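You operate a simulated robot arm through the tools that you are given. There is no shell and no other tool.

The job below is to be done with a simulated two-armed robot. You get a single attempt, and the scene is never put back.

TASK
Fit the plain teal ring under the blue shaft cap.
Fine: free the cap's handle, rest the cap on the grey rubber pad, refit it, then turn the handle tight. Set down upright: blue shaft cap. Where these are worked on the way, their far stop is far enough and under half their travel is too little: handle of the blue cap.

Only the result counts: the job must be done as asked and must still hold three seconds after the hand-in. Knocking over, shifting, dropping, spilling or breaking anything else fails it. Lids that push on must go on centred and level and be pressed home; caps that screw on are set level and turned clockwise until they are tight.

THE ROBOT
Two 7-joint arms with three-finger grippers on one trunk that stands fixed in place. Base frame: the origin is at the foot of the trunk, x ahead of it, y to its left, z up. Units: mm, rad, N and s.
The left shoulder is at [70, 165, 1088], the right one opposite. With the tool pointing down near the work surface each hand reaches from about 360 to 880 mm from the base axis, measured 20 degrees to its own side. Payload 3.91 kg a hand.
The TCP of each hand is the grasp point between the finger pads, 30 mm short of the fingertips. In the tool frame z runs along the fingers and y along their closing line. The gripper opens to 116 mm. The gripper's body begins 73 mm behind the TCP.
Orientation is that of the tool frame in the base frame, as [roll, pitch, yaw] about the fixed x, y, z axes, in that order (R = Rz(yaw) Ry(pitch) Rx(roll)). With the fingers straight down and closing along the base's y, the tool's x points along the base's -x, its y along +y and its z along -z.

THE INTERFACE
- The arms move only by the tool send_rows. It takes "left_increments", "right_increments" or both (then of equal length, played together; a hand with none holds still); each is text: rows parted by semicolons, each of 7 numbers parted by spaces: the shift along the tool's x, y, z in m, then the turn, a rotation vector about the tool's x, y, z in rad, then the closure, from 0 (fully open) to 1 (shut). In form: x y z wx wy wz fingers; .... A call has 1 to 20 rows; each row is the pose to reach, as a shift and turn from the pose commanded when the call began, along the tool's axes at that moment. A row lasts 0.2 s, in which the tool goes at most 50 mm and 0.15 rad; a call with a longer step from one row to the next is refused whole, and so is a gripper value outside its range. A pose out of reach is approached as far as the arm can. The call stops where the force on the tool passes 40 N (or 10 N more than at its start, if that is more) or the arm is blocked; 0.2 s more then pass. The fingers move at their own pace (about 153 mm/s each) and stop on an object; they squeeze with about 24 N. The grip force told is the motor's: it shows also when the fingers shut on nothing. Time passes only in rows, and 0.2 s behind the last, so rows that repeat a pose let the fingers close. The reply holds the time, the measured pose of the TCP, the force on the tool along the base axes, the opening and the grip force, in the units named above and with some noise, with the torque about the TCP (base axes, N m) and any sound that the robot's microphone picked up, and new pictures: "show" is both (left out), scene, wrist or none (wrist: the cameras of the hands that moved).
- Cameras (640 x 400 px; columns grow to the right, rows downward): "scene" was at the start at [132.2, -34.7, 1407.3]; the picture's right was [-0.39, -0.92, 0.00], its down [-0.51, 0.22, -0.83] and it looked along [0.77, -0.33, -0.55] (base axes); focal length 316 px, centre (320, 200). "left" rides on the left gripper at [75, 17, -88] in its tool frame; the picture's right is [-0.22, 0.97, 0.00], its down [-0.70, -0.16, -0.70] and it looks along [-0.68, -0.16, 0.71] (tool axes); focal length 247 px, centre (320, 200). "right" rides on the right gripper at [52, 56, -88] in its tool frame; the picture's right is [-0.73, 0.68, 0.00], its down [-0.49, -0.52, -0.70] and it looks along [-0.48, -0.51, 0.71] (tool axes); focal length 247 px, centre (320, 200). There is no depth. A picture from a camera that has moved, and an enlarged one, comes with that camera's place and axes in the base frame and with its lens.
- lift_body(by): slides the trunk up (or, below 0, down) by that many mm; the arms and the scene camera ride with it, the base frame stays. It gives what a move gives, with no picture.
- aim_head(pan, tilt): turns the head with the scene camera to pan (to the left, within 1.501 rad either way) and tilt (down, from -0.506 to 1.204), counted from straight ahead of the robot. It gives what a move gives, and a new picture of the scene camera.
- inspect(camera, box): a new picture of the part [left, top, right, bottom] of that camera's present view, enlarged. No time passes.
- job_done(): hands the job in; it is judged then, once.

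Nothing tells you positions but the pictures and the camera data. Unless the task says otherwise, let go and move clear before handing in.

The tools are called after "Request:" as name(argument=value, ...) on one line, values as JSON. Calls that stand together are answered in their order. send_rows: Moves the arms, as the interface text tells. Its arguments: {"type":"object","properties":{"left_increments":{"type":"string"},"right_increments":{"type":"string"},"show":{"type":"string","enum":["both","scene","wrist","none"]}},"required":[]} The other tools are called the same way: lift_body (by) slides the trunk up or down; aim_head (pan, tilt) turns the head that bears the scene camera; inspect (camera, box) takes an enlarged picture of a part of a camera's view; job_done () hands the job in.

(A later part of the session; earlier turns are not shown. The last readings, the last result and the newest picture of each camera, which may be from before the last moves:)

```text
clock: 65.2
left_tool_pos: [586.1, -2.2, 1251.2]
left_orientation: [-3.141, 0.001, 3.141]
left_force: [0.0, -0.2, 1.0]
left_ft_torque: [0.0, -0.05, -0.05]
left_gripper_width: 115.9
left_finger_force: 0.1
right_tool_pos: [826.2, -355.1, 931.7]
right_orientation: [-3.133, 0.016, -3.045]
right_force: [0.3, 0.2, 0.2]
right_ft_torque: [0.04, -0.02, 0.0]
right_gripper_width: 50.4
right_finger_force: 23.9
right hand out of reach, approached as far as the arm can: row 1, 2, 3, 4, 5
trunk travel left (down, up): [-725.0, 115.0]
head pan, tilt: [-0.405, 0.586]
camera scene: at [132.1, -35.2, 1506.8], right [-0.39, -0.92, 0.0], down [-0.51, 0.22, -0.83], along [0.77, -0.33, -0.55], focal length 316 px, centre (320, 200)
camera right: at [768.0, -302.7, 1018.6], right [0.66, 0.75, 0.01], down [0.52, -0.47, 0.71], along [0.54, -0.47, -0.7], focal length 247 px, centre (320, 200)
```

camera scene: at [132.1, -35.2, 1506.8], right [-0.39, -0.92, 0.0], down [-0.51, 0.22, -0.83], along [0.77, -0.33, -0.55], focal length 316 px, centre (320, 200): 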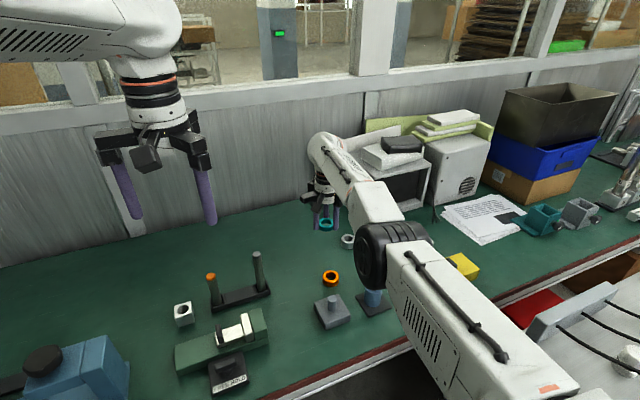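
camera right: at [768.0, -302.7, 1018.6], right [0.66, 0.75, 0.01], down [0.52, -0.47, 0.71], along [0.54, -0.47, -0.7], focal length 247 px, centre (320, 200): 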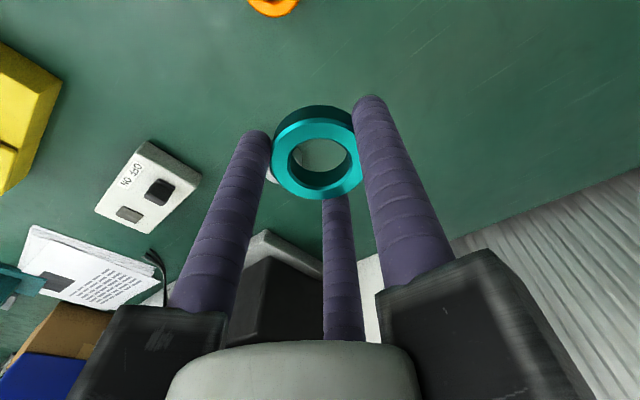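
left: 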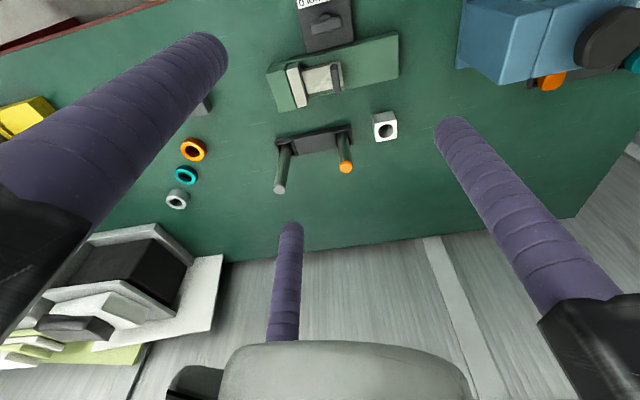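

It is still locked at full extension, probably with the elbow just past straight against its limit. I'll push outward and tangentially to bring it back through straight, and then pull inward.

Request:
send_rows(right_increments="-0.0128 0.006 0.01 0 0 0 1; -0.0256 0.012 0.02 0 0 0 1; -0.0384 0.018 0.03 0 0 0 1; -0.0511 0.0242 0.04 0 0 0 1", show="none")

Request:
send_rows(right_increments="0.009 0.019 0.01 0 0 0 1; 0.018 0.038 0.02 0 0 0 1; 0.027 0.0575 0.02 0 0 0 1; 0.036 0.0767 0.02 0 0 0 1; 0.036 0.0767 0.02 0 0 0 1", show="scene")

```text
clock: 66.2
left_tool_pos: [587.3, -1.4, 1251.6]
left_orientation: [3.141, -0.002, -3.141]
left_force: [0.6, 0.2, 0.0]
left_ft_torque: [0.0, 0.02, -0.01]
left_gripper_width: 116.1
left_finger_force: 0.1
right_tool_pos: [828.8, -330.7, 895.1]
right_orientation: [-3.134, 0.019, -3.043]
right_force: [0.0, 0.2, -0.5]
right_ft_torque: [0.02, 0.03, -0.03]
right_gripper_width: 50.6
right_finger_force: 24.3
right hand out of reach, approached as far as the arm can: row 1, 2, 3, 4
trunk travel left (down, up): [-725.0, 115.0]
head pan, tilt: [-0.405, 0.586]
```

```text
clock: 67.4
left_tool_pos: [587.3, -2.0, 1251.6]
left_orientation: [-3.141, 0.001, 3.14]
left_force: [-0.3, -0.4, -0.6]
left_ft_torque: [0.0, 0.03, 0.01]
left_gripper_width: 116.2
left_finger_force: 0.0
right_tool_pos: [830.0, -255.4, 869.0]
right_orientation: [-3.133, 0.017, -3.042]
right_force: [0.4, -0.5, -1.1]
right_ft_torque: [0.01, -0.01, 0.03]
right_gripper_width: 50.6
right_finger_force: 24.4
right hand out of reach, approached as far as the arm can: row 1, 2, 3, 4, 5
trunk travel left (down, up): [-725.0, 115.0]
head pan, tilt: [-0.405, 0.586]
camera scene: at [132.5, -35.0, 1506.8], right [-0.39, -0.92, 0.0], down [-0.51, 0.22, -0.83], along [0.77, -0.33, -0.55], focal length 316 px, centre (320, 200)
```

scene: 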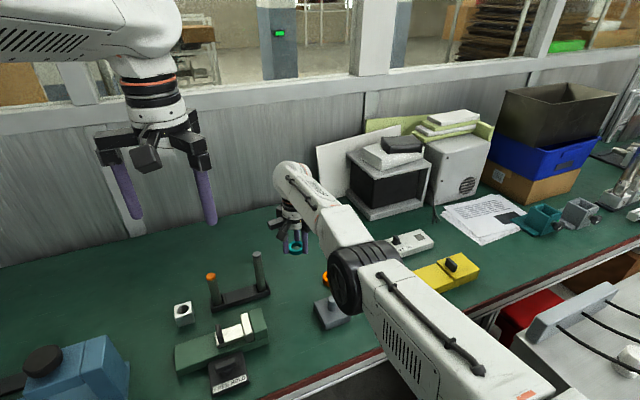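

The elbow still looks straight. I'll give myself more vertical room with the trunk and try the opposite tangential direction (down and toward -y) with an inward pull.

Request:
lift_body(by=100)

Request:
send_rows(right_increments="0.009 -0.018 0.02 0 0 0 1; 0.018 -0.036 0.04 0 0 0 1; 0.027 -0.054 0.06 0 0 0 1; 0.036 -0.0717 0.08 0 0 0 1; 0.0465 -0.0717 0.1 0 0 0 1; 0.0465 -0.0717 0.1 0 0 0 1", show="none")

```text
clock: 68.8
left_tool_pos: [586.2, -2.5, 1351.2]
left_orientation: [-3.141, -0.001, -3.141]
left_force: [1.1, 0.2, -0.1]
left_ft_torque: [-0.04, 0.0, -0.03]
left_gripper_width: 115.9
left_finger_force: 0.1
right_tool_pos: [829.8, -256.3, 969.3]
right_orientation: [-3.134, 0.017, -3.041]
right_force: [0.9, -0.3, -1.3]
right_ft_torque: [-0.02, 0.02, 0.03]
right_gripper_width: 50.6
right_finger_force: 24.2
trunk travel left (down, up): [-825.0, 15.0]
head pan, tilt: [-0.405, 0.586]
```

```text
clock: 70.2
left_tool_pos: [587.9, -1.8, 1351.6]
left_orientation: [-3.14, -0.001, 3.141]
left_force: [0.2, -0.1, 0.2]
left_ft_torque: [0.04, 0.0, -0.01]
left_gripper_width: 116.3
left_finger_force: 0.1
right_tool_pos: [802.4, -334.9, 863.5]
right_orientation: [-3.132, 0.019, -3.042]
right_force: [-0.7, 0.3, -0.2]
right_ft_torque: [0.01, -0.02, -0.02]
right_gripper_width: 50.6
right_finger_force: 23.7
right hand out of reach, approached as far as the arm can: row 2, 3, 4, 5, 6
trunk travel left (down, up): [-825.0, 15.0]
head pan, tilt: [-0.405, 0.586]
```

One row of that move solved cleanly, which suggests swinging toward +y folds the elbow. I'll swing to -y first for room, then pull inward and toward +y together, aiming at a safe point above the shaft area.

Request:
send_rows(right_increments="0.009 -0.026 0 0 0 0 1; 0.018 -0.052 0 0 0 0 1; 0.027 -0.078 0 0 0 0 1; 0.036 -0.104 0 0 0 0 1", show="none")

Request:
send_rows(right_increments="0.01 0.035 0.002 0 0 0 1; 0.03 0.07 0.004 0 0 0 1; 0.05 0.1 0.006 0 0 0 1; 0.07 0.13 0.006 0 0 0 1; 0.09 0.14 0.006 0 0 0 1; 0.11 0.15 0.006 0 0 0 1", show="scene")

```text
clock: 71.2
left_tool_pos: [586.2, -3.0, 1352.5]
left_orientation: [3.138, -0.001, -3.14]
left_force: [0.0, -0.1, -0.6]
left_ft_torque: [0.03, 0.0, -0.01]
left_gripper_width: 116.0
left_finger_force: 0.0
right_tool_pos: [781.2, -442.4, 864.2]
right_orientation: [-3.135, 0.017, -3.043]
right_force: [0.6, 0.6, -1.1]
right_ft_torque: [-0.01, 0.01, -0.02]
right_gripper_width: 50.2
right_finger_force: 24.0
right hand out of reach, approached as far as the arm can: row 2, 3, 4
trunk travel left (down, up): [-825.0, 15.0]
head pan, tilt: [-0.405, 0.586]
```

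```text
clock: 72.6
left_tool_pos: [587.6, -1.0, 1351.0]
left_orientation: [-3.142, -0.001, -3.141]
left_force: [0.2, 0.3, 0.2]
left_ft_torque: [0.01, 0.06, -0.02]
left_gripper_width: 115.7
left_finger_force: 0.1
right_tool_pos: [789.8, -322.3, 818.5]
right_orientation: [-3.132, 0.017, -3.041]
right_force: [0.1, -0.2, -1.0]
right_ft_torque: [0.01, 0.01, -0.03]
right_gripper_width: 50.5
right_finger_force: 24.4
right hand out of reach, approached as far as the arm can: row 1, 2, 3, 4, 5, 6
trunk travel left (down, up): [-825.0, 15.0]
head pan, tilt: [-0.405, 0.586]
camera scene: at [132.7, -34.1, 1606.8], right [-0.39, -0.92, 0.0], down [-0.51, 0.22, -0.83], along [0.77, -0.33, -0.55], focal length 316 px, centre (320, 200)
```

scene: 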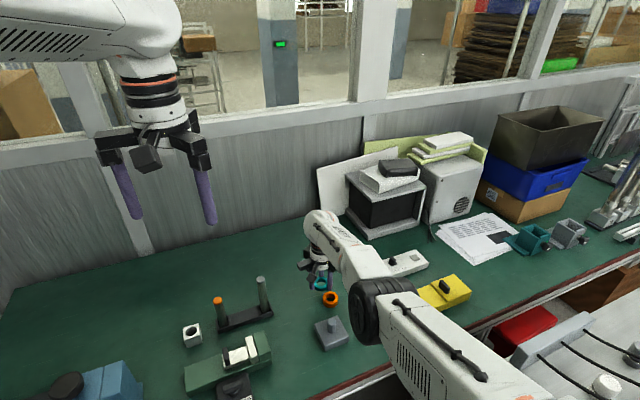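

The arm is confirmed straight. With the tool orientation held fixed, the solver never bends the elbow, but rotating the tool inward about the wrist shares the rotation with the elbow. I'll first rise along the reach shell, then tilt the tool inward while swinging about the wrist.

Request:
send_rows(right_increments="-0.006 -0.002 -0.02 0 0 0 1; -0.012 -0.004 -0.04 0 0 0 1; -0.018 -0.006 -0.06 0 0 0 1; -0.023 -0.0074 -0.08 0 0 0 1", show="none")

Request:
send_rows(right_increments="0.0216 0.0070 -0.0015 -0.0401 0.1236 0 1; 0.0428 0.0139 -0.0059 -0.0803 0.2473 0 1; 0.0632 0.0205 -0.0131 -0.1204 0.3709 0 1; 0.0827 0.0269 -0.0231 -0.1605 0.4945 0 1; 0.0940 0.0305 -0.0306 -0.1852 0.5706 0 1", show="scene")

```text
clock: 73.6
left_tool_pos: [586.7, -2.5, 1351.8]
left_orientation: [-3.141, 0.0, -3.139]
left_force: [0.4, 0.9, 0.2]
left_ft_torque: [0.01, -0.02, 0.0]
left_gripper_width: 115.8
left_finger_force: 0.1
right_tool_pos: [812.4, -332.4, 902.1]
right_orientation: [-3.133, 0.015, -3.044]
right_force: [0.0, 0.3, -0.7]
right_ft_torque: [0.01, -0.05, 0.01]
right_gripper_width: 50.4
right_finger_force: 23.9
trunk travel left (down, up): [-825.0, 15.0]
head pan, tilt: [-0.405, 0.586]
```

```text
clock: 74.8
left_tool_pos: [585.9, -2.5, 1352.7]
left_orientation: [3.14, 0.0, -3.14]
left_force: [-0.1, -0.6, 0.4]
left_ft_torque: [0.01, 0.02, 0.01]
left_gripper_width: 116.1
left_finger_force: 0.1
right_tool_pos: [684.4, -336.2, 935.3]
right_orientation: [2.943, -0.549, -2.989]
right_force: [1.0, 0.5, -0.7]
right_ft_torque: [-0.01, -0.02, 0.0]
right_gripper_width: 50.3
right_finger_force: 23.7
right hand out of reach, approached as far as the arm can: row 1, 2, 3, 4, 5
trunk travel left (down, up): [-825.0, 15.0]
head pan, tilt: [-0.405, 0.586]
camera scene: at [132.3, -35.2, 1606.8], right [-0.39, -0.92, 0.0], down [-0.51, 0.22, -0.83], along [0.77, -0.33, -0.55], focal length 316 px, centre (320, 200)
```

scene: 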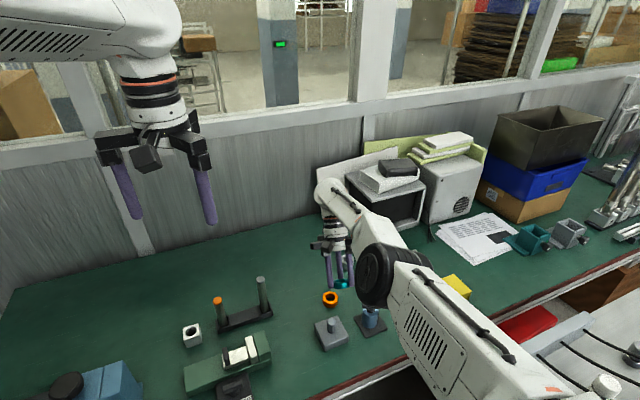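

The wrist radius has shrunk by 15–20 mm, so the elbow is bending at last. I'll continue inward with the tilt kept so it can fold properly.

Request:
send_rows(right_increments="0.024 0.0103 0.0111 0 0 0 1; 0.048 0.0206 0.0222 0 0 0 1; 0.072 0.0309 0.0333 0 0 0 1; 0.072 0.0309 0.0333 0 0 0 1", show="scene")

```text
clock: 75.8
left_tool_pos: [585.7, -2.0, 1351.8]
left_orientation: [-3.14, 0.0, -3.141]
left_force: [0.3, -0.3, -0.1]
left_ft_torque: [0.0, -0.01, 0.0]
left_gripper_width: 116.1
left_finger_force: 0.0
right_tool_pos: [685.0, -318.3, 931.5]
right_orientation: [2.944, -0.552, -2.988]
right_force: [-0.5, 0.4, -1.3]
right_ft_torque: [-0.01, 0.02, 0.02]
right_gripper_width: 50.6
right_finger_force: 24.0
right hand out of reach, approached as far as the arm can: row 1, 2, 3, 4
trunk travel left (down, up): [-825.0, 15.0]
head pan, tilt: [-0.405, 0.586]
camera scene: at [132.5, -34.5, 1606.8], right [-0.39, -0.92, 0.0], down [-0.51, 0.22, -0.83], along [0.77, -0.33, -0.55], focal length 316 px, centre (320, 200)
```

scene: 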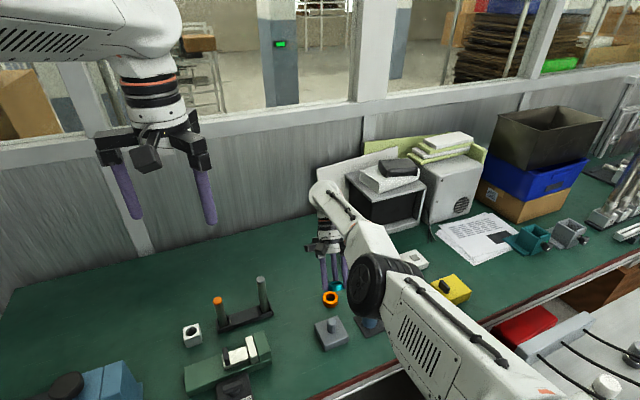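

It is still at the shell; the earlier tilt had been pulling outward without my intending it. I'll tilt further inward together with a strong inward pull so that both act to fold the elbow.

Request:
send_rows(right_increments="0.0318 0.0103 0.0219 -0.0401 0.1236 0 1; 0.0636 0.0205 0.0439 -0.0803 0.2473 0 1; 0.0954 0.0308 0.0658 -0.1204 0.3709 0 1; 0.127 0.041 0.0878 -0.1204 0.3709 0 1", show="scene")

```text
clock: 77.0
left_tool_pos: [587.4, -4.7, 1352.5]
left_orientation: [3.14, 0.0, 3.14]
left_force: [-0.4, 0.0, -0.4]
left_ft_torque: [0.0, 0.04, -0.01]
left_gripper_width: 116.1
left_finger_force: 0.0
right_tool_pos: [581.9, -310.3, 949.2]
right_orientation: [2.813, -0.792, -2.953]
right_force: [-0.3, -0.3, -1.2]
right_ft_torque: [0.01, -0.02, 0.02]
right_gripper_width: 50.8
right_finger_force: 23.9
right hand out of reach, approached as far as the arm can: row 1, 2
trunk travel left (down, up): [-825.0, 15.0]
head pan, tilt: [-0.405, 0.586]
stopped in row 4 (right hand): the arm was blocked; the commanded pose is now the measured one
camera scene: at [133.4, -36.4, 1606.7], right [-0.4, -0.92, 0.0], down [-0.51, 0.22, -0.83], along [0.76, -0.33, -0.55], focal length 316 px, centre (320, 200)
```

scene: 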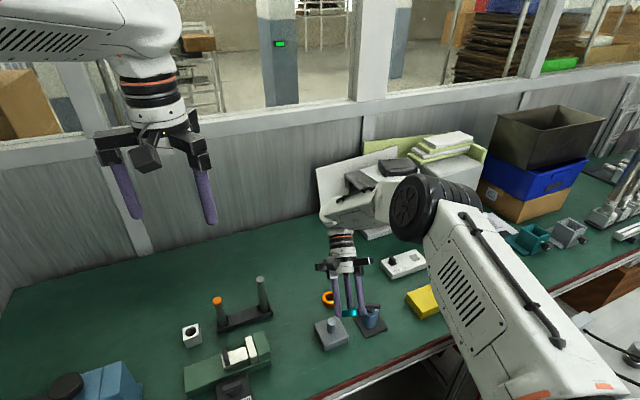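

The elbow is folded again and the ring is still held. I'll bring the tool back to vertical and lift it, then lower the trunk to its original height.

Request:
send_rows(right_increments="0 0 0 0.0366 -0.1148 0 1; 0 0 0 0.0732 -0.2295 0 1; 0 0 0 0.1098 -0.3443 0 1; 0 0 0 0.1465 -0.4591 0 1; 0 0 0 0.1831 -0.5739 0 1; 0 0 0 0.2197 -0.6886 0 1; 0 0 0 0.2563 -0.8034 0 1; 0 0 0 0.2563 -0.8034 0 1", show="scene")

```text
clock: 78.8
left_tool_pos: [588.2, -2.6, 1352.3]
left_orientation: [-3.141, 0.001, 3.141]
left_force: [0.2, 0.2, 0.8]
left_ft_torque: [0.01, 0.0, -0.02]
left_gripper_width: 116.2
left_finger_force: 0.1
right_tool_pos: [580.3, -309.4, 948.9]
right_orientation: [-3.141, -0.001, -3.09]
right_force: [0.6, 0.2, -1.1]
right_ft_torque: [0.02, 0.03, 0.0]
right_gripper_width: 50.4
right_finger_force: 23.5
trunk travel left (down, up): [-825.0, 15.0]
head pan, tilt: [-0.405, 0.586]
camera scene: at [132.9, -35.3, 1606.7], right [-0.39, -0.92, 0.0], down [-0.51, 0.22, -0.83], along [0.77, -0.33, -0.55], focal length 316 px, centre (320, 200)
```

scene: 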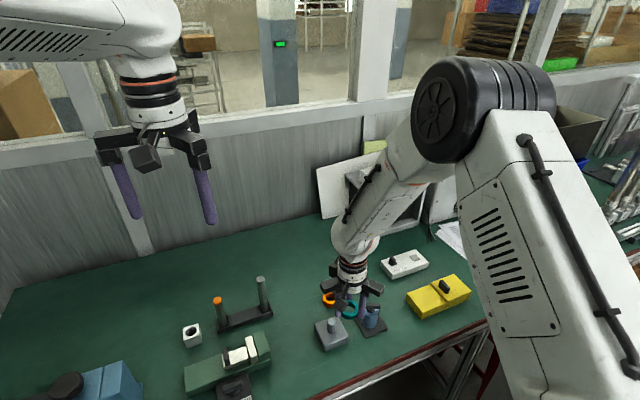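

The tool is vertical again. I'll raise the hand relative to the trunk and then bring the trunk back down to its original height.

Request:
send_rows(right_increments="0 0 -0.04 0 0 0 1; 0 0 -0.08 0 0 0 1; 0 0 -0.12 0 0 0 1; 0 0 -0.15 0 0 0 1; 0 0 -0.15 0 0 0 1", show="none")

Request:
lift_body(by=-200)

Request:
send_rows(right_increments="0 0 0 0 0 0 1; 0 0 0 0 0 0 1", show="both")

```text
clock: 80.0
left_tool_pos: [587.6, -1.6, 1352.1]
left_orientation: [3.141, -0.001, -3.141]
left_force: [1.5, 0.2, 0.6]
left_ft_torque: [-0.03, 0.04, -0.01]
left_gripper_width: 115.9
left_finger_force: 0.2
right_tool_pos: [578.4, -308.5, 1099.3]
right_orientation: [-3.14, -0.004, -3.089]
right_force: [-0.7, 0.9, -0.5]
right_ft_torque: [0.02, 0.01, 0.02]
right_gripper_width: 50.5
right_finger_force: 24.5
trunk travel left (down, up): [-825.0, 15.0]
head pan, tilt: [-0.405, 0.586]
```

```text
clock: 82.1
left_tool_pos: [586.5, -2.0, 1152.5]
left_orientation: [-3.14, -0.001, 3.142]
left_force: [0.2, -0.6, 0.0]
left_ft_torque: [0.02, 0.01, -0.04]
left_gripper_width: 115.9
left_finger_force: 0.0
right_tool_pos: [578.8, -307.8, 898.6]
right_orientation: [-3.141, -0.003, -3.091]
right_force: [-0.3, -0.3, -0.6]
right_ft_torque: [0.0, 0.01, -0.01]
right_gripper_width: 50.6
right_finger_force: 23.3
trunk travel left (down, up): [-625.0, 215.0]
head pan, tilt: [-0.405, 0.586]
```

```text
clock: 82.7
left_tool_pos: [585.8, -1.3, 1152.2]
left_orientation: [3.138, -0.001, 3.14]
left_force: [0.7, 0.2, 0.4]
left_ft_torque: [0.0, 0.0, 0.0]
left_gripper_width: 115.6
left_finger_force: 0.1
right_tool_pos: [578.5, -308.2, 898.3]
right_orientation: [-3.139, -0.001, -3.089]
right_force: [-0.2, 0.8, -0.4]
right_ft_torque: [0.02, -0.03, 0.02]
right_gripper_width: 50.8
right_finger_force: 24.2
trunk travel left (down, up): [-625.0, 215.0]
head pan, tilt: [-0.405, 0.586]
camera scene: at [132.2, -34.7, 1406.8], right [-0.39, -0.92, 0.0], down [-0.51, 0.22, -0.83], along [0.77, -0.33, -0.55], focal length 316 px, centre (320, 200)
camera right: at [524.0, -254.8, 986.2], right [0.7, 0.72, 0.0], down [0.51, -0.5, 0.7], along [0.5, -0.49, -0.71], focal length 247 px, centre (320, 200)
```

scene: 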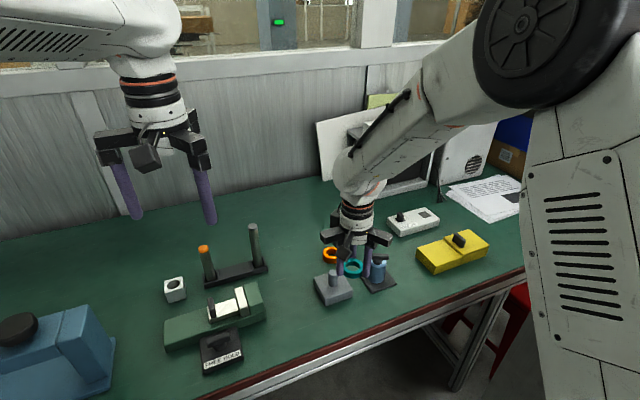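
right: 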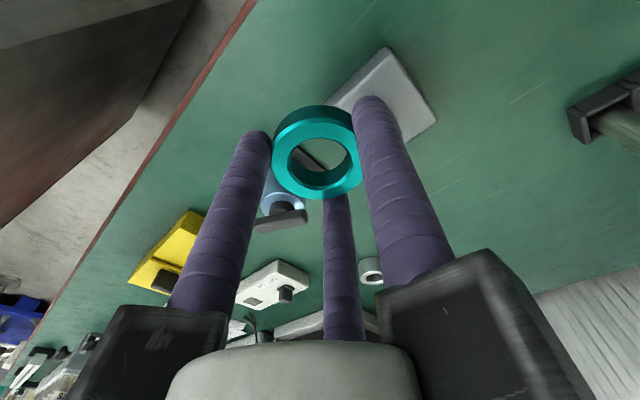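

The trunk is restored and the ring is held level at (578.5, -308, 898). I'll move over the shaft axis, which I measured as (640, -289) while handling the cap, staying above its top.

Request:
send_rows(right_increments="-0.02 0.005 0 0 0 0 1; -0.042 0.0107 0.005 0 0 0 1; -0.0624 0.016 0.015 0 0 0 1; -0.0624 0.016 0.028 0 0 0 1; -0.0624 0.016 0.028 0 0 0 1", show="none")

Request:
send_rows(right_increments="0 0 0 0 0 0 1", show="none")

Request:
send_rows(right_increments="0 0 0 0 0 0 1", show="both")

Request:
inspect(camera="scene", box=[305, 230, 365, 305])

Request:
inspect(camera="right", box=[220, 0, 420, 220])

```text
clock: 83.9
left_tool_pos: [587.9, -2.3, 1152.0]
left_orientation: [-3.14, 0.001, -3.141]
left_force: [-0.1, 0.4, -0.7]
left_ft_torque: [0.01, -0.03, 0.0]
left_gripper_width: 115.9
left_finger_force: 0.0
right_tool_pos: [639.1, -289.3, 870.9]
right_orientation: [-3.141, -0.002, -3.089]
right_force: [0.2, 0.1, -0.3]
right_ft_torque: [-0.03, -0.03, 0.02]
right_gripper_width: 50.6
right_finger_force: 23.9
trunk travel left (down, up): [-625.0, 215.0]
head pan, tilt: [-0.405, 0.586]
```

```text
clock: 84.3
left_tool_pos: [586.4, -2.0, 1151.8]
left_orientation: [-3.14, 0.0, -3.14]
left_force: [1.6, -0.7, -0.1]
left_ft_torque: [-0.02, 0.02, 0.03]
left_gripper_width: 115.8
left_finger_force: 0.1
right_tool_pos: [639.7, -289.8, 872.2]
right_orientation: [-3.14, -0.002, -3.089]
right_force: [0.5, -0.4, -0.7]
right_ft_torque: [-0.01, -0.02, 0.01]
right_gripper_width: 50.5
right_finger_force: 23.9
trunk travel left (down, up): [-625.0, 215.0]
head pan, tilt: [-0.405, 0.586]
```

```text
clock: 84.7
left_tool_pos: [587.2, -1.8, 1151.4]
left_orientation: [-3.141, -0.002, 3.141]
left_force: [0.1, 0.1, 0.5]
left_ft_torque: [0.02, 0.0, -0.01]
left_gripper_width: 116.0
left_finger_force: 0.0
right_tool_pos: [638.8, -290.3, 870.6]
right_orientation: [-3.139, -0.002, -3.088]
right_force: [0.0, -0.8, -0.9]
right_ft_torque: [0.0, 0.0, 0.0]
right_gripper_width: 50.6
right_finger_force: 24.2
trunk travel left (down, up): [-625.0, 215.0]
head pan, tilt: [-0.405, 0.586]
camera scene: at [132.4, -34.7, 1406.8], right [-0.39, -0.92, 0.0], down [-0.51, 0.22, -0.83], along [0.77, -0.33, -0.55], focal length 316 px, centre (320, 200)
camera right: at [584.6, -236.2, 958.5], right [0.7, 0.72, 0.0], down [0.51, -0.5, 0.7], along [0.5, -0.49, -0.71], focal length 247 px, centre (320, 200)
```

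scene: 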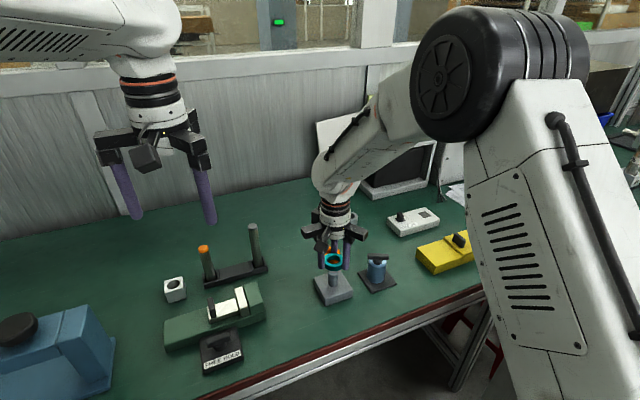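
right: 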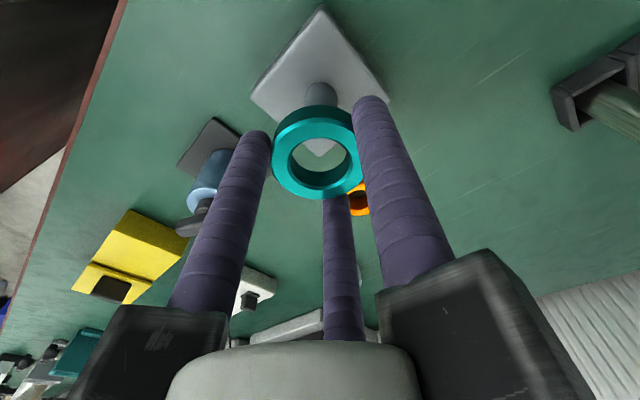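

```text
5.33 times, centred on (335, 268) of scene
camera zoom: at [132.4, -34.7, 1406.8], right [-0.39, -0.92, 0.0], down [-0.51, 0.22, -0.83], along [0.77, -0.33, -0.55], focal length 1688 px, centre (240, -160)
```

zoom: 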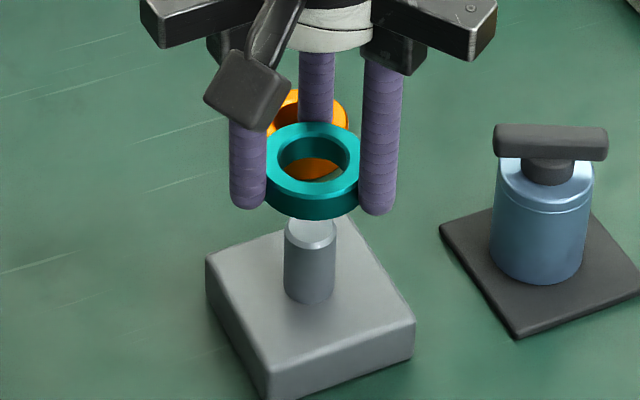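

```text
1.82 times, centred on (320, 110) of right
camera zoom: at [584.6, -236.2, 958.5], right [0.7, 0.72, 0.0], down [0.51, -0.5, 0.7], along [0.5, -0.49, -0.71], focal length 449 px, centre (320, 364)
```

zoom: 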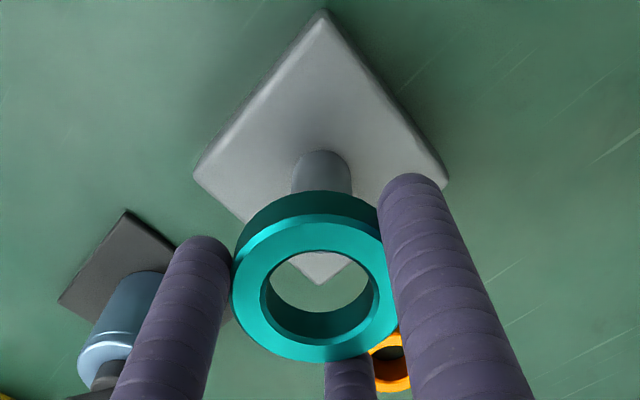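

The ring lines up over the shaft in both views, with about 2.5–3 mm of radial clearance. I'll lower it toward the shaft top and then in gentle steps while monitoring the force.

Request:
send_rows(right_increments="0 0 0.01 0 0 0 1; 0 0 0.022 0 0 0 1; 0 0 0.022 0 0 0 1", show="none")

Request:
inspect(camera="scene", box=[310, 240, 360, 305])

Request:
inspect(camera="right", box=[240, 40, 400, 220])

```text
clock: 85.5
left_tool_pos: [586.3, -1.3, 1153.8]
left_orientation: [-3.141, -0.001, 3.141]
left_force: [-0.1, 0.3, -0.6]
left_ft_torque: [0.0, 0.0, 0.0]
left_gripper_width: 115.9
left_finger_force: 0.3
right_tool_pos: [639.3, -288.9, 851.0]
right_orientation: [-3.14, -0.002, -3.09]
right_force: [0.7, 0.1, -1.1]
right_ft_torque: [0.0, 0.0, -0.02]
right_gripper_width: 50.6
right_finger_force: 24.4
trunk travel left (down, up): [-625.0, 215.0]
head pan, tilt: [-0.405, 0.586]
```

```text
6.15 times, centred on (335, 272) of scene
camera zoom: at [132.1, -34.6, 1406.8], right [-0.39, -0.92, 0.0], down [-0.51, 0.22, -0.83], along [0.77, -0.33, -0.55], focal length 1948 px, centre (228, -246)
```

zoom: 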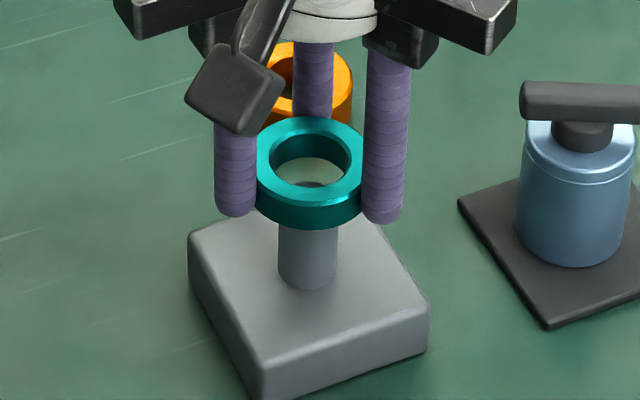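

```text
2.22 times, centred on (320, 130) of right
camera zoom: at [585.1, -235.9, 937.1], right [0.7, 0.72, 0.0], down [0.51, -0.5, 0.7], along [0.5, -0.49, -0.71], focal length 549 px, centre (320, 356)
```

zoom: 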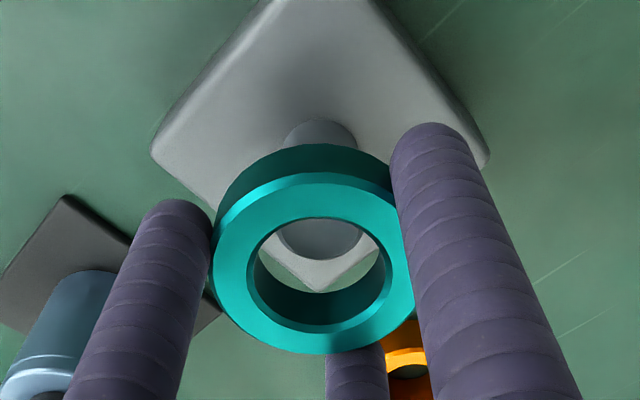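

Through the ring I can see the shaft top entering the hole. I'll continue down in steps.

Request:
send_rows(right_increments="0 0 0.005 0 0 0 1; 0 0 0.01 0 0 0 1; 0 0 0.01 0 0 0 1", show="none")

Request:
send_rows(right_increments="0 0 0.005 0 0 0 1; 0 0 0.005 0 0 0 1", show="none")

Request:
inspect(camera="scene", box=[310, 240, 360, 305])

Request:
inspect(camera="right", box=[240, 40, 400, 220])

```text
clock: 86.3
left_tool_pos: [586.9, -1.4, 1152.3]
left_orientation: [3.141, 0.001, -3.141]
left_force: [-0.5, 0.3, -0.4]
left_ft_torque: [0.0, -0.01, -0.03]
left_gripper_width: 115.9
left_finger_force: 0.0
right_tool_pos: [639.3, -288.2, 837.9]
right_orientation: [-3.14, -0.001, -3.088]
right_force: [0.2, -0.1, 0.2]
right_ft_torque: [0.0, -0.04, -0.02]
right_gripper_width: 50.6
right_finger_force: 24.2
trunk travel left (down, up): [-625.0, 215.0]
head pan, tilt: [-0.405, 0.586]
```

```text
clock: 86.9
left_tool_pos: [586.5, -1.1, 1152.4]
left_orientation: [-3.14, 0.0, -3.141]
left_force: [-1.1, -0.1, 0.4]
left_ft_torque: [0.02, -0.01, -0.04]
left_gripper_width: 115.9
left_finger_force: 0.0
right_tool_pos: [639.8, -289.8, 833.6]
right_orientation: [-3.14, -0.002, -3.088]
right_force: [-0.2, -0.2, -0.6]
right_ft_torque: [-0.01, 0.01, -0.01]
right_gripper_width: 50.6
right_finger_force: 23.5
trunk travel left (down, up): [-625.0, 215.0]
head pan, tilt: [-0.405, 0.586]
```

```text
6.15 times, centred on (335, 272) of scene
camera zoom: at [132.2, -34.6, 1406.8], right [-0.39, -0.92, 0.0], down [-0.51, 0.22, -0.83], along [0.77, -0.33, -0.55], focal length 1948 px, centre (228, -246)
```

zoom: 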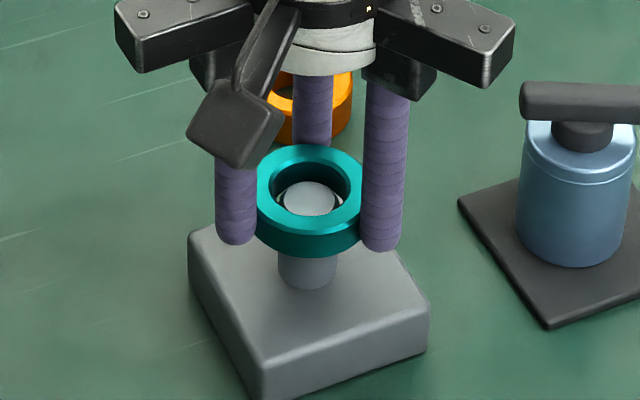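

```text
2.22 times, centred on (320, 130) of right
camera zoom: at [585.1, -236.1, 920.9], right [0.7, 0.72, 0.0], down [0.51, -0.5, 0.7], along [0.5, -0.49, -0.71], focal length 549 px, centre (320, 356)
```

zoom: 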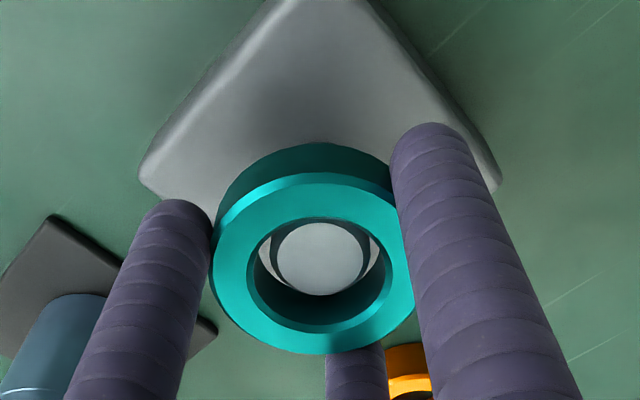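

The shaft is going through the ring's hole, well centred. I'll keep lowering toward the block.

Request:
send_rows(right_increments="0 0 0.008 0 0 0 1; 0 0 0.016 0 0 0 1; 0 0 0.024 0 0 0 1; 0 0 0.03 0 0 0 1; 0 0 0.03 0 0 0 1", show="none")

Request:
send_rows(right_increments="0 0 0.002 0 0 0 1; 0 0 0.002 0 0 0 1", show="none")

Request:
inspect(camera="scene", box=[310, 240, 360, 305])

```text
clock: 88.1
left_tool_pos: [586.4, -2.0, 1151.7]
left_orientation: [-3.141, 0.001, 3.141]
left_force: [0.2, -0.6, -0.1]
left_ft_torque: [0.0, 0.0, 0.0]
left_gripper_width: 115.9
left_finger_force: 0.0
right_tool_pos: [640.0, -288.9, 803.1]
right_orientation: [-3.141, -0.001, -3.089]
right_force: [-0.3, 0.2, -0.4]
right_ft_torque: [0.0, 0.02, 0.01]
right_gripper_width: 50.5
right_finger_force: 23.7
trunk travel left (down, up): [-625.0, 215.0]
head pan, tilt: [-0.405, 0.586]
```

```text
clock: 88.7
left_tool_pos: [585.8, -2.8, 1152.5]
left_orientation: [-3.141, -0.001, -3.141]
left_force: [-0.4, 0.0, -0.5]
left_ft_torque: [-0.01, -0.02, 0.0]
left_gripper_width: 116.1
left_finger_force: 0.0
right_tool_pos: [640.9, -289.0, 801.9]
right_orientation: [-3.138, -0.002, -3.088]
right_force: [0.1, -0.2, 1.5]
right_ft_torque: [-0.01, -0.06, 0.02]
right_gripper_width: 50.4
right_finger_force: 24.0
trunk travel left (down, up): [-625.0, 215.0]
head pan, tilt: [-0.405, 0.586]
```

```text
6.15 times, centred on (335, 272) of scene
camera zoom: at [132.1, -34.6, 1406.8], right [-0.39, -0.92, 0.0], down [-0.51, 0.22, -0.83], along [0.77, -0.33, -0.55], focal length 1948 px, centre (228, -246)
```

zoom: 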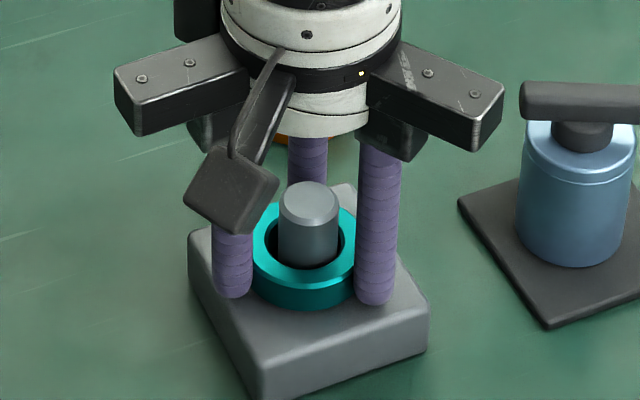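

Request:
send_rows(right_increments="0 0 0.0015 0 0 0 1; 0 0 0.0015 0 0 0 1", show="none")

Request:
send_rows(right_increments="0 0 0.0015 0 0 0 1; 0 0 0.0015 0 0 0 1", show="none")

Request:
inspect(camera="scene", box=[310, 240, 360, 305])

```text
clock: 89.3
left_tool_pos: [586.2, -0.9, 1152.9]
left_orientation: [3.141, 0.0, 3.141]
left_force: [-0.5, 0.3, -1.0]
left_ft_torque: [-0.01, 0.02, -0.01]
left_gripper_width: 115.9
left_finger_force: 0.1
right_tool_pos: [640.6, -288.9, 801.4]
right_orientation: [-3.14, 0.0, -3.089]
right_force: [2.6, 1.2, 9.1]
right_ft_torque: [-0.03, -0.25, 0.02]
right_gripper_width: 50.4
right_finger_force: 23.7
trunk travel left (down, up): [-625.0, 215.0]
head pan, tilt: [-0.405, 0.586]
```

```text
clock: 89.9
left_tool_pos: [585.8, -0.5, 1154.1]
left_orientation: [-3.14, 0.003, -3.141]
left_force: [0.7, 0.1, 0.1]
left_ft_torque: [-0.04, 0.0, 0.01]
left_gripper_width: 115.8
left_finger_force: 0.0
right_tool_pos: [640.0, -290.0, 799.7]
right_orientation: [-3.141, 0.002, -3.091]
right_force: [3.2, -1.1, 14.1]
right_ft_torque: [0.05, -0.29, -0.02]
right_gripper_width: 50.6
right_finger_force: 23.8
trunk travel left (down, up): [-625.0, 215.0]
head pan, tilt: [-0.405, 0.586]
```

```text
6.15 times, centred on (335, 272) of scene
camera zoom: at [130.9, -33.9, 1407.0], right [-0.39, -0.92, 0.0], down [-0.51, 0.22, -0.83], along [0.77, -0.33, -0.55], focal length 1948 px, centre (228, -246)
```

zoom: 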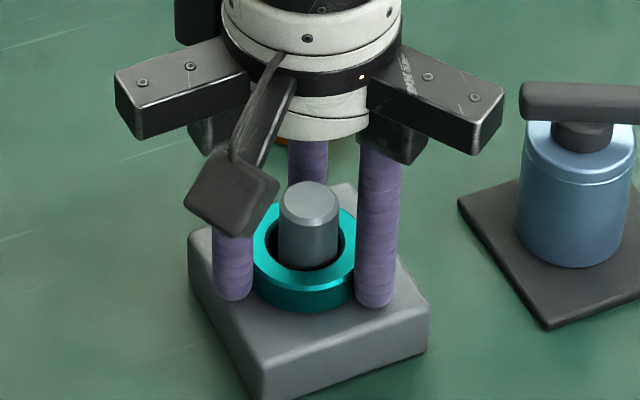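

The ring is seated on the block (contact at TCP z≈800). I'll ease off the pressure, open the fingers and rise straight up.

Request:
send_rows(right_increments="0 0 -0.001 0 0 0 1; 0 0 -0.001 0 0 0 0.54; 0 0 -0.001 0 0 0 0.5; 0 0 -0.002 0 0 0 0.4; 0 0 -0.01 0 0 0 0.3; 0 0 -0.04 0 0 0 0.2; 0 0 -0.08 0 0 0 0; 0 0 -0.12 0 0 0 0; 0 0 -0.14 0 0 0 0", show="both")

Request:
inspect(camera="scene", box=[310, 240, 360, 305])

Request:
inspect(camera="right", box=[220, 0, 420, 180])

```text
clock: 91.9
left_tool_pos: [586.3, -1.9, 1153.6]
left_orientation: [-3.14, 0.0, 3.141]
left_force: [-0.3, 0.5, 0.8]
left_ft_torque: [-0.01, -0.02, -0.02]
left_gripper_width: 116.2
left_finger_force: 0.0
right_tool_pos: [642.2, -290.2, 940.0]
right_orientation: [-3.14, -0.002, -3.089]
right_force: [0.4, -0.3, -1.2]
right_ft_torque: [0.03, -0.02, -0.01]
right_gripper_width: 115.9
right_finger_force: 0.2
trunk travel left (down, up): [-625.0, 215.0]
head pan, tilt: [-0.405, 0.586]
camera scene: at [131.9, -34.5, 1406.8], right [-0.39, -0.92, 0.0], down [-0.51, 0.22, -0.83], along [0.77, -0.33, -0.55], focal length 316 px, centre (320, 200)
camera right: at [587.4, -237.1, 1027.4], right [0.7, 0.72, 0.0], down [0.51, -0.5, 0.7], along [0.5, -0.49, -0.71], focal length 247 px, centre (320, 200)
```

scene: 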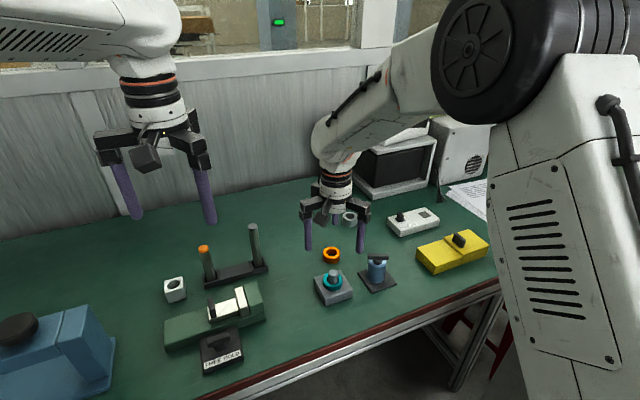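
right: 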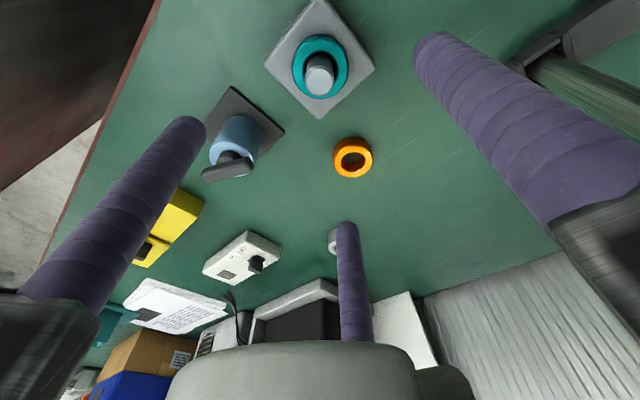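

```text
6.15 times, centred on (335, 272) of scene
camera zoom: at [131.9, -34.5, 1406.8], right [-0.39, -0.92, 0.0], down [-0.51, 0.22, -0.83], along [0.77, -0.33, -0.55], focal length 1948 px, centre (228, -246)
```

zoom: 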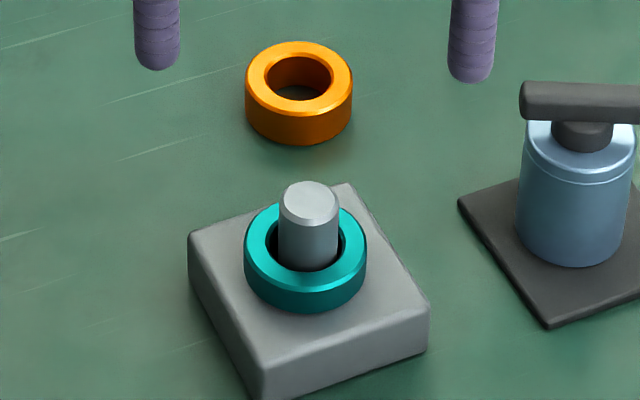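

```text
2.22 times, centred on (320, 90) of right
camera zoom: at [587.4, -237.1, 1027.4], right [0.7, 0.72, 0.0], down [0.51, -0.5, 0.7], along [0.5, -0.49, -0.71], focal length 549 px, centre (320, 444)
```

zoom: 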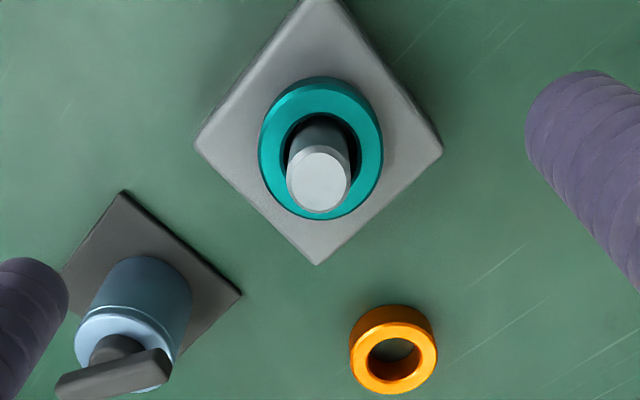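

The teal ring sits flat around the shaft on the block. Now I'll fetch the cap: over to the pad at (633, -417), down around the body with the fingers part open, then close gradually.

Request:
send_rows(right_increments="0.0045 -0.0423 0 0 0 0 0.3; 0.0089 -0.0846 0 0 0 0 0.3; 0.0134 -0.1269 0 0 0 0 0.3; 0.0134 -0.1269 0.01 0 0 0 0.3; 0.0134 -0.1269 0.05 0 0 0 0.3; 0.0134 -0.1269 0.09 0 0 0 0.3; 0.0134 -0.1269 0.13 0 0 0 0.3; 0.0134 -0.1269 0.15 0 0 0 0.3; 0.0134 -0.1269 0.15 0 0 0 0.5; 0.0134 -0.1269 0.15 0 0 0 0.54; 0.0134 -0.1269 0.15 0 0 0 0.54", show="both")

Request:
inspect(camera="right", box=[220, 40, 440, 240])

Request:
inspect(camera="scene", box=[340, 235, 410, 305])

```text
clock: 94.3
left_tool_pos: [587.0, -2.5, 1153.2]
left_orientation: [-3.141, 0.0, 3.141]
left_force: [0.5, 0.6, -0.4]
left_ft_torque: [0.0, 0.01, 0.01]
left_gripper_width: 116.0
left_finger_force: 0.0
right_tool_pos: [635.3, -415.2, 790.2]
right_orientation: [-3.139, -0.001, -3.089]
right_force: [-0.5, -1.0, -0.2]
right_ft_torque: [-0.01, -0.01, 0.01]
right_gripper_width: 53.5
right_finger_force: 0.3
trunk travel left (down, up): [-625.0, 215.0]
head pan, tilt: [-0.405, 0.586]
camera scene: at [132.1, -34.8, 1406.8], right [-0.39, -0.92, 0.0], down [-0.51, 0.22, -0.83], along [0.77, -0.33, -0.55], focal length 316 px, centre (320, 200)
camera right: at [580.2, -361.1, 877.2], right [0.7, 0.72, 0.0], down [0.51, -0.5, 0.7], along [0.5, -0.49, -0.71], focal length 247 px, centre (320, 200)
```

scene: 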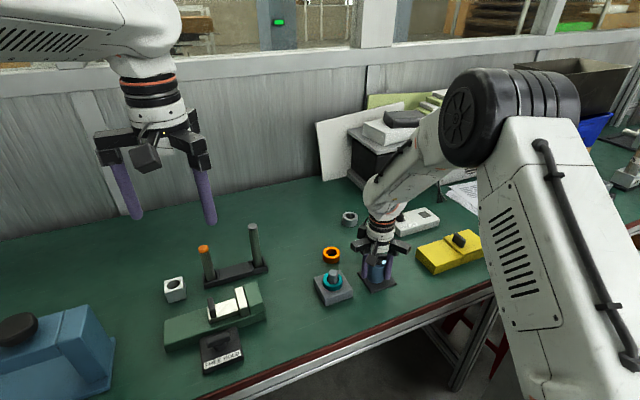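
right: 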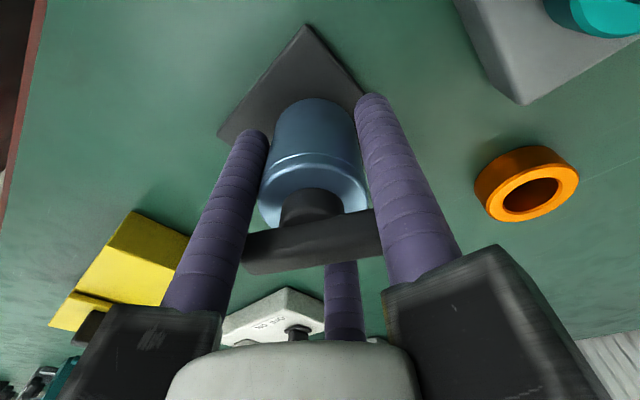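

```text
2.00 times, centred on (330, 140) of right
camera zoom: at [580.2, -361.1, 877.2], right [0.7, 0.72, 0.0], down [0.51, -0.5, 0.7], along [0.5, -0.49, -0.71], focal length 494 px, centre (300, 320)
```

zoom: 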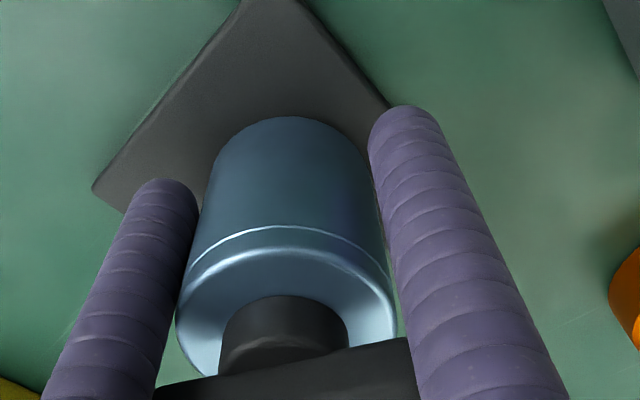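

```text
5.71 times, centred on (375, 270) of scene
camera zoom: at [132.1, -34.8, 1406.8], right [-0.39, -0.92, 0.0], down [-0.51, 0.22, -0.83], along [0.77, -0.33, -0.55], focal length 1809 px, centre (6, -200)
```

zoom: 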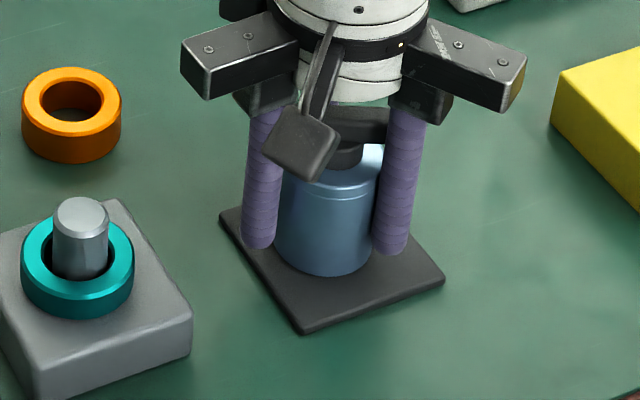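

The fingers are well placed around the body. I'll go down 4 mm more for a deeper hold and close gradually.

Request:
send_rows(right_increments="0 0 0.004 0 0 0 0.54; 0 0 0.004 0 0 0 0.57; 0 0 0.004 0 0 0 0.59; 0 0 0.004 0 0 0 0.62; 0 0 0.004 0 0 0 0.62", show="none")

Request:
send_rows(right_increments="0 0 0 0 0 0 1; 0 0 0 0 0 0 1", show="none")

```text
clock: 95.5
left_tool_pos: [588.2, -2.5, 1153.0]
left_orientation: [3.142, 0.0, -3.142]
left_force: [-0.3, 0.1, 0.1]
left_ft_torque: [-0.02, 0.0, 0.0]
left_gripper_width: 115.9
left_finger_force: 0.1
right_tool_pos: [634.7, -416.1, 785.5]
right_orientation: [-3.14, -0.002, -3.09]
right_force: [-2.2, 0.1, 0.0]
right_ft_torque: [-0.03, 0.0, 0.05]
right_gripper_width: 47.4
right_finger_force: 24.0
trunk travel left (down, up): [-625.0, 215.0]
head pan, tilt: [-0.405, 0.586]
```

```text
clock: 96.1
left_tool_pos: [586.7, -2.0, 1151.7]
left_orientation: [3.14, -0.001, -3.141]
left_force: [-0.2, 0.7, 0.3]
left_ft_torque: [0.02, 0.02, 0.0]
left_gripper_width: 115.8
left_finger_force: 0.1
right_tool_pos: [635.2, -414.7, 785.8]
right_orientation: [-3.139, -0.001, -3.09]
right_force: [-0.8, 0.5, -0.8]
right_ft_torque: [0.0, 0.0, 0.01]
right_gripper_width: 47.6
right_finger_force: 24.1
trunk travel left (down, up): [-625.0, 215.0]
head pan, tilt: [-0.405, 0.586]
```

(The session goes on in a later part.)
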